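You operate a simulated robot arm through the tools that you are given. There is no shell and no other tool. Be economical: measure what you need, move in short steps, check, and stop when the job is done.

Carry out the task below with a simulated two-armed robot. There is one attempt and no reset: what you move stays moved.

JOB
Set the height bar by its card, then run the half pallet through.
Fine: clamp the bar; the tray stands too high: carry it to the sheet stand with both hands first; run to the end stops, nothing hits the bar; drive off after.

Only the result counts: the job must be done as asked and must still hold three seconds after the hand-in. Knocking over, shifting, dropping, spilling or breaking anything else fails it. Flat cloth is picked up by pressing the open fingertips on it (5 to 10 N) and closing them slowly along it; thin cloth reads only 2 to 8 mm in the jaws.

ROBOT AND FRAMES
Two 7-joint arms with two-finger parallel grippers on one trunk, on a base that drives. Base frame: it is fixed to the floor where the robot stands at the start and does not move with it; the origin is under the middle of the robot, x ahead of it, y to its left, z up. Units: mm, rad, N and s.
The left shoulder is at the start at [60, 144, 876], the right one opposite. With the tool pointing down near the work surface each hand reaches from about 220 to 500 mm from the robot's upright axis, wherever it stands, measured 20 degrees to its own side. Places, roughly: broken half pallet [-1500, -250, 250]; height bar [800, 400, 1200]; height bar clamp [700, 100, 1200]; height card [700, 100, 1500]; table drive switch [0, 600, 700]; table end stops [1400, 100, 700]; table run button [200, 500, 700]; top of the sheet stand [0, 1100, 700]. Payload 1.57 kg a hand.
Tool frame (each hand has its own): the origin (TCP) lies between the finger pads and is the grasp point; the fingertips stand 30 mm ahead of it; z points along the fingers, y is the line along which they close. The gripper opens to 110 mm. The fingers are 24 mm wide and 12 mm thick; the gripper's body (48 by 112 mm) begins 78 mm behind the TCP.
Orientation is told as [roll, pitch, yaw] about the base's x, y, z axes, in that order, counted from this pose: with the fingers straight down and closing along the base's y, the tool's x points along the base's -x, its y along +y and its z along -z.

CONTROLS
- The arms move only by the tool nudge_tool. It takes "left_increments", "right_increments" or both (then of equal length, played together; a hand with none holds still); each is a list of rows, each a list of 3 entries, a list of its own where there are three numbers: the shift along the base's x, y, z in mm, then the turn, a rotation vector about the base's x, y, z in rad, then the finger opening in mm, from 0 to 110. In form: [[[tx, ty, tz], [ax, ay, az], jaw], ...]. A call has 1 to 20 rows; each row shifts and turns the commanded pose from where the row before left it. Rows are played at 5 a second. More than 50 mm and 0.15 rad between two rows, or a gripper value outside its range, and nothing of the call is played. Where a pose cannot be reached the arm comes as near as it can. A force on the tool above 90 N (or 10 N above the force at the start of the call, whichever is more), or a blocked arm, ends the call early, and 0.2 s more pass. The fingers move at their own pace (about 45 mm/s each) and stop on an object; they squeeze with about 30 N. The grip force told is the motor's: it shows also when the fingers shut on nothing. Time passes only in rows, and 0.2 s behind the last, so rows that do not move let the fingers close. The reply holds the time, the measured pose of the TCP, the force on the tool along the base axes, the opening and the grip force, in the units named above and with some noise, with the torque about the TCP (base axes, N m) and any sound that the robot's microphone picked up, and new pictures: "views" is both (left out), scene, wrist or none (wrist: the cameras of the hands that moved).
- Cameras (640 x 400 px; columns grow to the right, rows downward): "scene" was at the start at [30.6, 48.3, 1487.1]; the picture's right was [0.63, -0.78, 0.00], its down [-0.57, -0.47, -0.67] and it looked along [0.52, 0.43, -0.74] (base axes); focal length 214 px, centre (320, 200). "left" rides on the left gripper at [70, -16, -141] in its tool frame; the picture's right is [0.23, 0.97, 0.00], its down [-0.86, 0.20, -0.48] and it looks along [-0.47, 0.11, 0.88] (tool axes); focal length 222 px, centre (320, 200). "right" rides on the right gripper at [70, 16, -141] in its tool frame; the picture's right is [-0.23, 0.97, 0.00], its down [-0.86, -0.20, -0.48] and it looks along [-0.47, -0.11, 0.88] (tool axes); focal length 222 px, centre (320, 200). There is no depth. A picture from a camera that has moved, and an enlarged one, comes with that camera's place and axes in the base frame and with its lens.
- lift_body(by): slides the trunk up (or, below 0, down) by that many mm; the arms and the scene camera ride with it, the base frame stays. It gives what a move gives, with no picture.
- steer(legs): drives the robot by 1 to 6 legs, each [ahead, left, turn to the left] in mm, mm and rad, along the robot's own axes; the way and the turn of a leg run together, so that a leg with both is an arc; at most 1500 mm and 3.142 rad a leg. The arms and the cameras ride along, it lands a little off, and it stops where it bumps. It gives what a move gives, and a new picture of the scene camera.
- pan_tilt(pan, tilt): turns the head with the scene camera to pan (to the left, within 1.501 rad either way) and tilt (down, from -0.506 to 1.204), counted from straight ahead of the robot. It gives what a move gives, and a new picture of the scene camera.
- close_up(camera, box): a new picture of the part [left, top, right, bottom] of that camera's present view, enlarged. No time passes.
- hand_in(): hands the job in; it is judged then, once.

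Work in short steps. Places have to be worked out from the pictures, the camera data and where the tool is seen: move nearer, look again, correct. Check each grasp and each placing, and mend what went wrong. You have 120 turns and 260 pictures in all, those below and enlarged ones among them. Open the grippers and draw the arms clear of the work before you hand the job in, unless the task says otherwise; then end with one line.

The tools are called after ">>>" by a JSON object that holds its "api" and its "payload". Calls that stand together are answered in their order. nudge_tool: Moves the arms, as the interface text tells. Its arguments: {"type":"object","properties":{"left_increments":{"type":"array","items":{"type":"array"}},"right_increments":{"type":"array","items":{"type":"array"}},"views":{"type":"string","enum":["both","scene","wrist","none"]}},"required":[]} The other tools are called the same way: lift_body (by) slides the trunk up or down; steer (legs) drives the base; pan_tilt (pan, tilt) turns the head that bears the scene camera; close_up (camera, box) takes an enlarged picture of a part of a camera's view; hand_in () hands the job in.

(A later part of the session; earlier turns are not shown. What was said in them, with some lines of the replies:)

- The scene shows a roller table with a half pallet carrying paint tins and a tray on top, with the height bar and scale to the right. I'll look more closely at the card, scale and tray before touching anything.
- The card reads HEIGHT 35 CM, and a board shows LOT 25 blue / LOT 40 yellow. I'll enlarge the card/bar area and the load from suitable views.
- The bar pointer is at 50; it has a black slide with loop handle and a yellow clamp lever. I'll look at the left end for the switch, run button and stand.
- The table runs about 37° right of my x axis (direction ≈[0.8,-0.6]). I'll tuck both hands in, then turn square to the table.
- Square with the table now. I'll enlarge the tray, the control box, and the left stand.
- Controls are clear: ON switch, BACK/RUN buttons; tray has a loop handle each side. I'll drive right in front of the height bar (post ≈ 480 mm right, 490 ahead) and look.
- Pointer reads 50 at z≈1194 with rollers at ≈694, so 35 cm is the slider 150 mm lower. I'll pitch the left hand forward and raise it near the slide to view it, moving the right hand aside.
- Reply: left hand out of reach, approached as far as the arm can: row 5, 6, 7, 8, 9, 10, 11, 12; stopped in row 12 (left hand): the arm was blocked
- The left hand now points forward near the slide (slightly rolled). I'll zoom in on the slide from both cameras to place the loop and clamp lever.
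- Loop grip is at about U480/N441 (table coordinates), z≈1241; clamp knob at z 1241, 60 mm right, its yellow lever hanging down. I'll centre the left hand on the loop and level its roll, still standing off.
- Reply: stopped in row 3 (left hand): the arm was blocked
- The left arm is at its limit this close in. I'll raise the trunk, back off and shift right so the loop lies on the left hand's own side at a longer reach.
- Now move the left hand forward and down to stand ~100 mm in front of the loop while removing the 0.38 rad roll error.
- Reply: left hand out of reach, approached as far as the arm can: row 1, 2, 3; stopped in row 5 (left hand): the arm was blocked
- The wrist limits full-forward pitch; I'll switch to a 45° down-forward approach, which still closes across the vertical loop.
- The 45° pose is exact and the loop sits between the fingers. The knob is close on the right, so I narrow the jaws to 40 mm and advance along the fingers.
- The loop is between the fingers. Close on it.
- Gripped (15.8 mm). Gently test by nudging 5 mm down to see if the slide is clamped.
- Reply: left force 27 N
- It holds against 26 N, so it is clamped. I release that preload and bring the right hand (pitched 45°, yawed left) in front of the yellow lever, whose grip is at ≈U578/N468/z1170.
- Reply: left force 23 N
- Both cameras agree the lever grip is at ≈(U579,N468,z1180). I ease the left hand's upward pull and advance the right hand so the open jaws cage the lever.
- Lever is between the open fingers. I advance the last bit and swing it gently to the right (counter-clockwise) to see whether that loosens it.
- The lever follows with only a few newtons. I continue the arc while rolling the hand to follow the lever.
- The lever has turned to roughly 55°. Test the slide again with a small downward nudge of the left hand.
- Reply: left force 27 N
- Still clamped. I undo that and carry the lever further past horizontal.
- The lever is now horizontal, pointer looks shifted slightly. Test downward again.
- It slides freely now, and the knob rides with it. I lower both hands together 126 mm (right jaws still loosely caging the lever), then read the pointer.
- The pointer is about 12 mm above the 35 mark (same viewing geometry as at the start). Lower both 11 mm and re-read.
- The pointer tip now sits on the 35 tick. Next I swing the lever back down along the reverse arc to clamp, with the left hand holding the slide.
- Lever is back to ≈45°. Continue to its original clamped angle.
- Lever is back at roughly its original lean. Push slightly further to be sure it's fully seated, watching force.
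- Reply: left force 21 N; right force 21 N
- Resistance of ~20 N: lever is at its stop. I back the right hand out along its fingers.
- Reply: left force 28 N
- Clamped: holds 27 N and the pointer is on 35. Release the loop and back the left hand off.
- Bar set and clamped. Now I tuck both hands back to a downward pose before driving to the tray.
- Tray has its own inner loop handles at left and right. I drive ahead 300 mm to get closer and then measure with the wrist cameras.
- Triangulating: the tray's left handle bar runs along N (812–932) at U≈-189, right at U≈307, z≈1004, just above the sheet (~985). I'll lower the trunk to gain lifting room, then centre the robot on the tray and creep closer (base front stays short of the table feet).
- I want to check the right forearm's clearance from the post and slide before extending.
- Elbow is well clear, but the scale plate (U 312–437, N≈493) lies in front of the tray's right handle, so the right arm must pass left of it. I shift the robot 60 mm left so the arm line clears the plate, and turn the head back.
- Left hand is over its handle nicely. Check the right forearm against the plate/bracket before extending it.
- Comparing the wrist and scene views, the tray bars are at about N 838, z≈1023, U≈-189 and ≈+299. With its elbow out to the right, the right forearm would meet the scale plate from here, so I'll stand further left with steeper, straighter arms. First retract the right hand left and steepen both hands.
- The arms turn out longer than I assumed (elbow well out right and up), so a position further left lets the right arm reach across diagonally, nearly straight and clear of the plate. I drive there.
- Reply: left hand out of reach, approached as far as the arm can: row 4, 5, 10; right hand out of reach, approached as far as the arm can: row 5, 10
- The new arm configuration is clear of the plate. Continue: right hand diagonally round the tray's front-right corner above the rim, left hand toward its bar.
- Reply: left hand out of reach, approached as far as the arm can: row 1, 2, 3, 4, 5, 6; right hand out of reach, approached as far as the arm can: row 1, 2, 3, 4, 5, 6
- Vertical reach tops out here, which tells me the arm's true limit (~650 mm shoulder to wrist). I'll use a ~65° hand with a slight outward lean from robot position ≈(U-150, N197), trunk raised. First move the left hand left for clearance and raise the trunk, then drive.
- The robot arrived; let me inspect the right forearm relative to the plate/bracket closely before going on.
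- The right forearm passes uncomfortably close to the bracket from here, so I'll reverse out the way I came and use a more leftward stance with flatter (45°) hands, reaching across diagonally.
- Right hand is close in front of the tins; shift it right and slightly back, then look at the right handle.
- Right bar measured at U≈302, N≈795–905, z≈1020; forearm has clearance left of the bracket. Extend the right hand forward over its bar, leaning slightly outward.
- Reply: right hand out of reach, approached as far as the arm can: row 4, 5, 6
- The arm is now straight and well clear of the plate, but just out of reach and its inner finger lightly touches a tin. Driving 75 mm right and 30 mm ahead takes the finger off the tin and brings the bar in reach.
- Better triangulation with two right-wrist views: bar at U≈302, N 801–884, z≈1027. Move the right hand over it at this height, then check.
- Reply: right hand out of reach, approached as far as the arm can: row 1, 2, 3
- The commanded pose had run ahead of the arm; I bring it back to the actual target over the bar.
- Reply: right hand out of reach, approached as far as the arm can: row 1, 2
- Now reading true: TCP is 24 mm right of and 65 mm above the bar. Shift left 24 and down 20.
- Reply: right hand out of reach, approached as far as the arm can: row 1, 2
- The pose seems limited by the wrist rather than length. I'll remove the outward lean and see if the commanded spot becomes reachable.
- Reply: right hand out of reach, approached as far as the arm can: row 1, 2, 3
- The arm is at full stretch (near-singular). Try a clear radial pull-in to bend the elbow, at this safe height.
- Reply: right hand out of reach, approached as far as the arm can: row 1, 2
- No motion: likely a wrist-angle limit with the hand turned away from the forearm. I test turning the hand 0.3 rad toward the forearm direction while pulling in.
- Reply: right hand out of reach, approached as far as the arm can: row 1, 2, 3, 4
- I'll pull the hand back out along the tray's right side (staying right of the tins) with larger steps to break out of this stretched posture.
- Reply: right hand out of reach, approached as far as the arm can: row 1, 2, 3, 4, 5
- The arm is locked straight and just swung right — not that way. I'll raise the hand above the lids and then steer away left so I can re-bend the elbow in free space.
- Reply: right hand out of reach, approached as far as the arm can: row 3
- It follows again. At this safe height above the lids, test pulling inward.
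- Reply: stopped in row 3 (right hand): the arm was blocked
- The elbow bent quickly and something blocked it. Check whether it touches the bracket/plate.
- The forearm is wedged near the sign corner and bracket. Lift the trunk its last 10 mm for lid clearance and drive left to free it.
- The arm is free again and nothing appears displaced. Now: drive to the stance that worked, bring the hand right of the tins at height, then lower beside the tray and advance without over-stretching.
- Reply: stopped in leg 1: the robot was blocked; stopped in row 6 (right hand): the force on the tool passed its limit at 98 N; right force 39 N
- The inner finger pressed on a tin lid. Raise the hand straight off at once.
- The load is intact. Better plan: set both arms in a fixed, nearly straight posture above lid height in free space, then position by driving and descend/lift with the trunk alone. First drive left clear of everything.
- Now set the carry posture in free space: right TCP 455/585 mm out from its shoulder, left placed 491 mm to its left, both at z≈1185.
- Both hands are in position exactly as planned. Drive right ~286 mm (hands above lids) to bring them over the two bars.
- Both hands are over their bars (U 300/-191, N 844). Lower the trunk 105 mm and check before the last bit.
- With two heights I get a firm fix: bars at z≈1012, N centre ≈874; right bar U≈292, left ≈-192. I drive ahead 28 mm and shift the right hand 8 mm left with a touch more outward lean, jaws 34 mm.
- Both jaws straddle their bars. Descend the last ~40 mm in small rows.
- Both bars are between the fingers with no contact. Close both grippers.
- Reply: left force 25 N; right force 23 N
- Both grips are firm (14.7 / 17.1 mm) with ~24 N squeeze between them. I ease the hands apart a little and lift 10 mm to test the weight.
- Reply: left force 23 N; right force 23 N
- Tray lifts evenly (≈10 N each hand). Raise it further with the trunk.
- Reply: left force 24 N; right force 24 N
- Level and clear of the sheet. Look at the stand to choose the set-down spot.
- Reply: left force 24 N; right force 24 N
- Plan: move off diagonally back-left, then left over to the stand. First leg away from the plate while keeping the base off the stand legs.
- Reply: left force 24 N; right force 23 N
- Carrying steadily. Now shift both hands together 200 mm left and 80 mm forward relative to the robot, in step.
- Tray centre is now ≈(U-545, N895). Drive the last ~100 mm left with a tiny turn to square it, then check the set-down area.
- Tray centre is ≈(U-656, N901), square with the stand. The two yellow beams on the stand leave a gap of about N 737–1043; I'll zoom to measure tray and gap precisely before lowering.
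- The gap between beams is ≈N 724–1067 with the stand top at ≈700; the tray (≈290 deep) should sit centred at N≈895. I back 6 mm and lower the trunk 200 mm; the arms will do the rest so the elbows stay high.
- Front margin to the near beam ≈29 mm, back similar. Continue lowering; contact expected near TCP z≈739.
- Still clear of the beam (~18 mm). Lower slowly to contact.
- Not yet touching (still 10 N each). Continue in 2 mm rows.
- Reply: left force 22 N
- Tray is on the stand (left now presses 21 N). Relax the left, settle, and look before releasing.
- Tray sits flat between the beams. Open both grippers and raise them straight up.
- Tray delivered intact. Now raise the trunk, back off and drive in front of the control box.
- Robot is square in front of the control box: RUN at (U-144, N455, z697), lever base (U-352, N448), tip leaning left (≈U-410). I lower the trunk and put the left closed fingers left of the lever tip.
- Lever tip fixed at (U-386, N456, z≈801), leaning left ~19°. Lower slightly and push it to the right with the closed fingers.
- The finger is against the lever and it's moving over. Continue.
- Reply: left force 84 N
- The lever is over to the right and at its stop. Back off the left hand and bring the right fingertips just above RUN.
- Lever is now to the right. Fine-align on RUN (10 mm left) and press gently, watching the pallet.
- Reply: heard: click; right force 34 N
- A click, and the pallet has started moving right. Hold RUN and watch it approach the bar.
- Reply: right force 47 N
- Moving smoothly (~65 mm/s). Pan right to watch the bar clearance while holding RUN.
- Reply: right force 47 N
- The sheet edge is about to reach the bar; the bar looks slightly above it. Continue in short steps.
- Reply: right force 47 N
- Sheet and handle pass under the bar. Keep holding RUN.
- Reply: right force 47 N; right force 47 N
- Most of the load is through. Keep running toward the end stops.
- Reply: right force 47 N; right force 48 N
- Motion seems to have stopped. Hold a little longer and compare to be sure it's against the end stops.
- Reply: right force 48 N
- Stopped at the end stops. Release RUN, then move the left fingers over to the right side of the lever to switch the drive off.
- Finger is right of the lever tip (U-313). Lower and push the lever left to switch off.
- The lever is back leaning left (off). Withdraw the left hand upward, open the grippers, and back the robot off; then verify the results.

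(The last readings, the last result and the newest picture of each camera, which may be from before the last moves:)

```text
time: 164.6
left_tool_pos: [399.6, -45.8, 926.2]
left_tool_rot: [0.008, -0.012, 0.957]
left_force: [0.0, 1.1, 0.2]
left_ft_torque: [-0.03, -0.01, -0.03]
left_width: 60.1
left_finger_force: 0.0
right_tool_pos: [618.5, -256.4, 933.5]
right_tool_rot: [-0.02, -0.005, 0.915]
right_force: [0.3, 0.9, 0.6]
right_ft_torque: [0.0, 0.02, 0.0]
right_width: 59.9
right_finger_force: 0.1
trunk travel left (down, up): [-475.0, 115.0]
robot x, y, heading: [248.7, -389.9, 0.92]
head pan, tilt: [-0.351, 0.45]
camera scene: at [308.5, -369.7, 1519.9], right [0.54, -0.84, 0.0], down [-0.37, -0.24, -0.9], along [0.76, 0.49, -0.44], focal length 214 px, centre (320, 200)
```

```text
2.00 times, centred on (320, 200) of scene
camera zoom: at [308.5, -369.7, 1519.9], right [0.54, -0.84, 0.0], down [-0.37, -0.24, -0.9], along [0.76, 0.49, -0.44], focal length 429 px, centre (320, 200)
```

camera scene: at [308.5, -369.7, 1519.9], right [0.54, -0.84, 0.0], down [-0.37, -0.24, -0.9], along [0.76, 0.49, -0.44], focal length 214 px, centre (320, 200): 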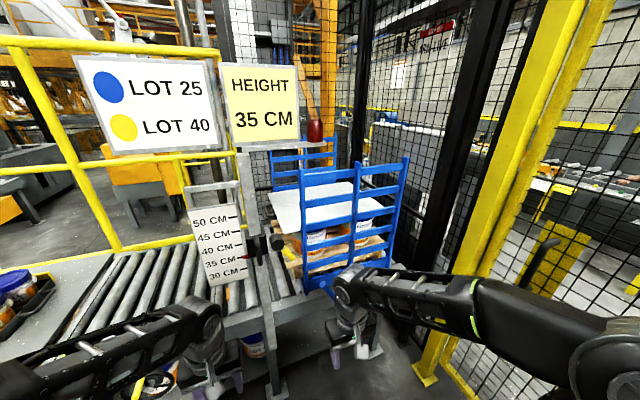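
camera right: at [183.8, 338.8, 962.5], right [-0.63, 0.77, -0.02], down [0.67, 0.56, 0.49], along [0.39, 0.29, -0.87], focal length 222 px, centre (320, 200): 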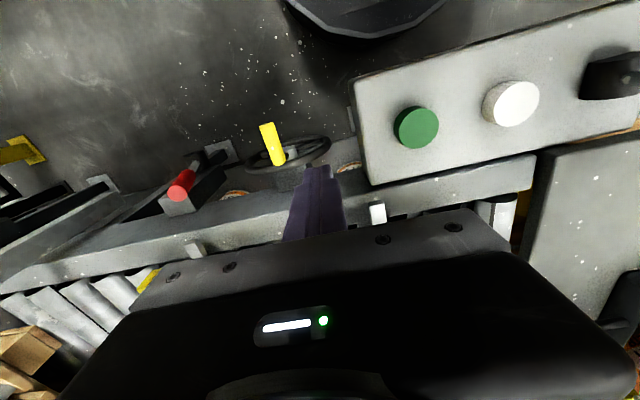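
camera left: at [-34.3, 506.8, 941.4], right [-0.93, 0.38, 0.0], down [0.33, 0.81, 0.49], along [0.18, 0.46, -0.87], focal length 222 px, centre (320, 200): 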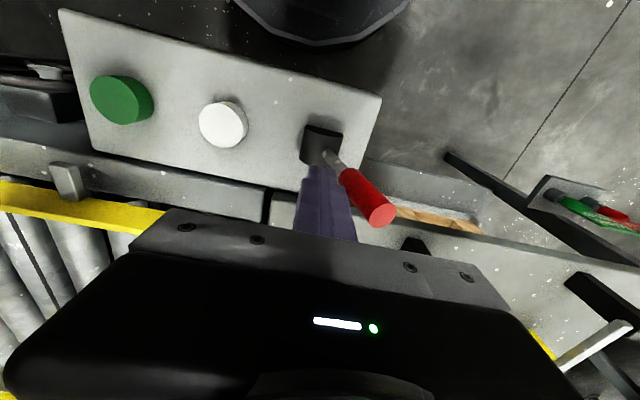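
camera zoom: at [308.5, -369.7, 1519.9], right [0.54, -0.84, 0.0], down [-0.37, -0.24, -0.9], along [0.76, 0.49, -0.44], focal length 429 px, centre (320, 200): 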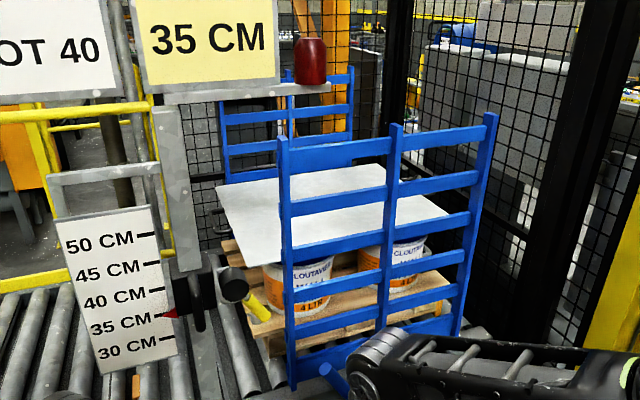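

The pallet is at the end between the blue guards, load upright. A last close look at the pointer and the tray.

>>> {"api": "close_up", "payload": {"camera": "scene", "box": [180, 190, 280, 290]}}

>>> {"api": "pan_tilt", "payload": {"pan": 0.75, "tilt": 0.45}}

>>> {"api": "close_up", "payload": {"camera": "scene", "box": [180, 120, 440, 300]}}

```text
4.00 times, centred on (230, 240) of scene
camera zoom: at [308.5, -369.7, 1519.9], right [0.54, -0.84, 0.0], down [-0.37, -0.24, -0.9], along [0.76, 0.49, -0.44], focal length 858 px, centre (680, 40)
```

zoom: 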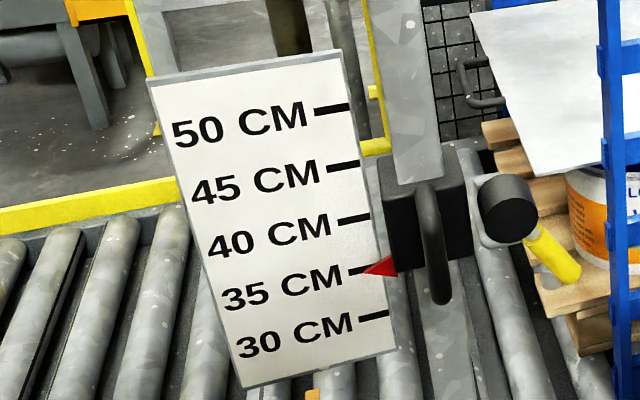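

```text
time: 165.9
left_tool_pos: [398.5, -46.6, 925.4]
left_tool_rot: [0.006, -0.011, 0.955]
left_force: [0.3, 0.2, -0.1]
left_ft_torque: [-0.01, -0.02, -0.01]
left_width: 60.0
left_finger_force: 0.1
right_tool_pos: [618.9, -255.4, 932.7]
right_tool_rot: [-0.02, -0.005, 0.915]
right_force: [-0.2, 0.1, -0.3]
right_ft_torque: [0.0, 0.03, 0.01]
right_width: 60.1
right_finger_force: 0.0
trunk travel left (down, up): [-475.0, 115.0]
robot x, y, heading: [248.4, -394.6, 0.928]
head pan, tilt: [0.75, 0.45]
camera scene: at [221.8, -327.9, 1519.9], right [0.99, 0.1, 0.0], down [0.04, -0.43, -0.9], along [-0.09, 0.9, -0.44], focal length 214 px, centre (320, 200)
```

scene: 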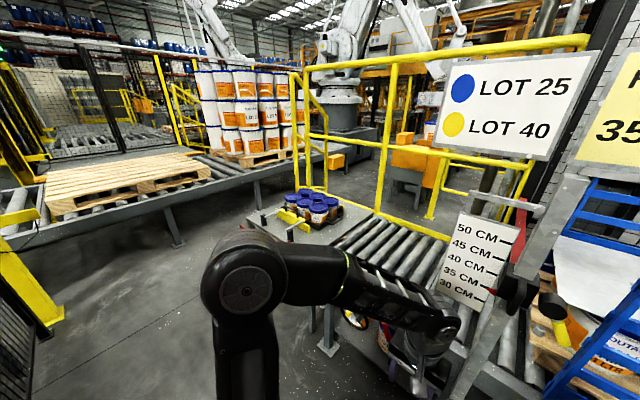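

```text
2.22 times, centred on (310, 210) of scene
camera zoom: at [221.8, -327.9, 1519.9], right [0.99, 0.1, 0.0], down [0.04, -0.43, -0.9], along [-0.09, 0.9, -0.44], focal length 477 px, centre (342, 178)
```

zoom: 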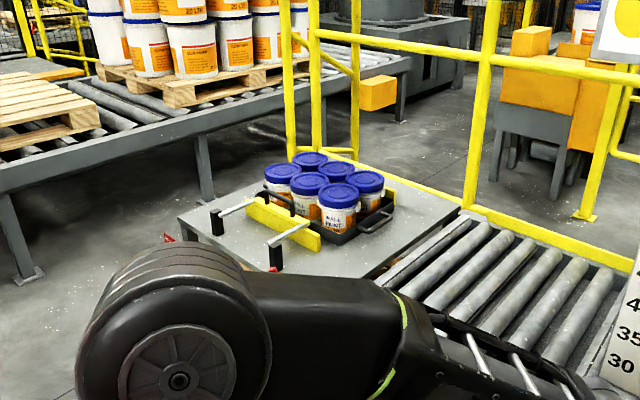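

Pointer on 35 with the clamp lever seated, pallet at the stops, tray standing on the stand, drive lever off, arms clear. Handing in.

>>> {"api": "hand_in", "payload": {}}

```text
The job is handed in.
```

The height bar is set to 35 cm and clamped. The tray is on the sheet stand, the half pallet has run under the bar to the end of the table, and the drive is off. I could not see the end stops themselves; the pallet had stopped moving while RUN was still held. While positioning for the tray, the right gripper pressed a tin lid with 98 N and the right arm was briefly blocked, probably against the scale bracket. I saw no damage or shift from either.
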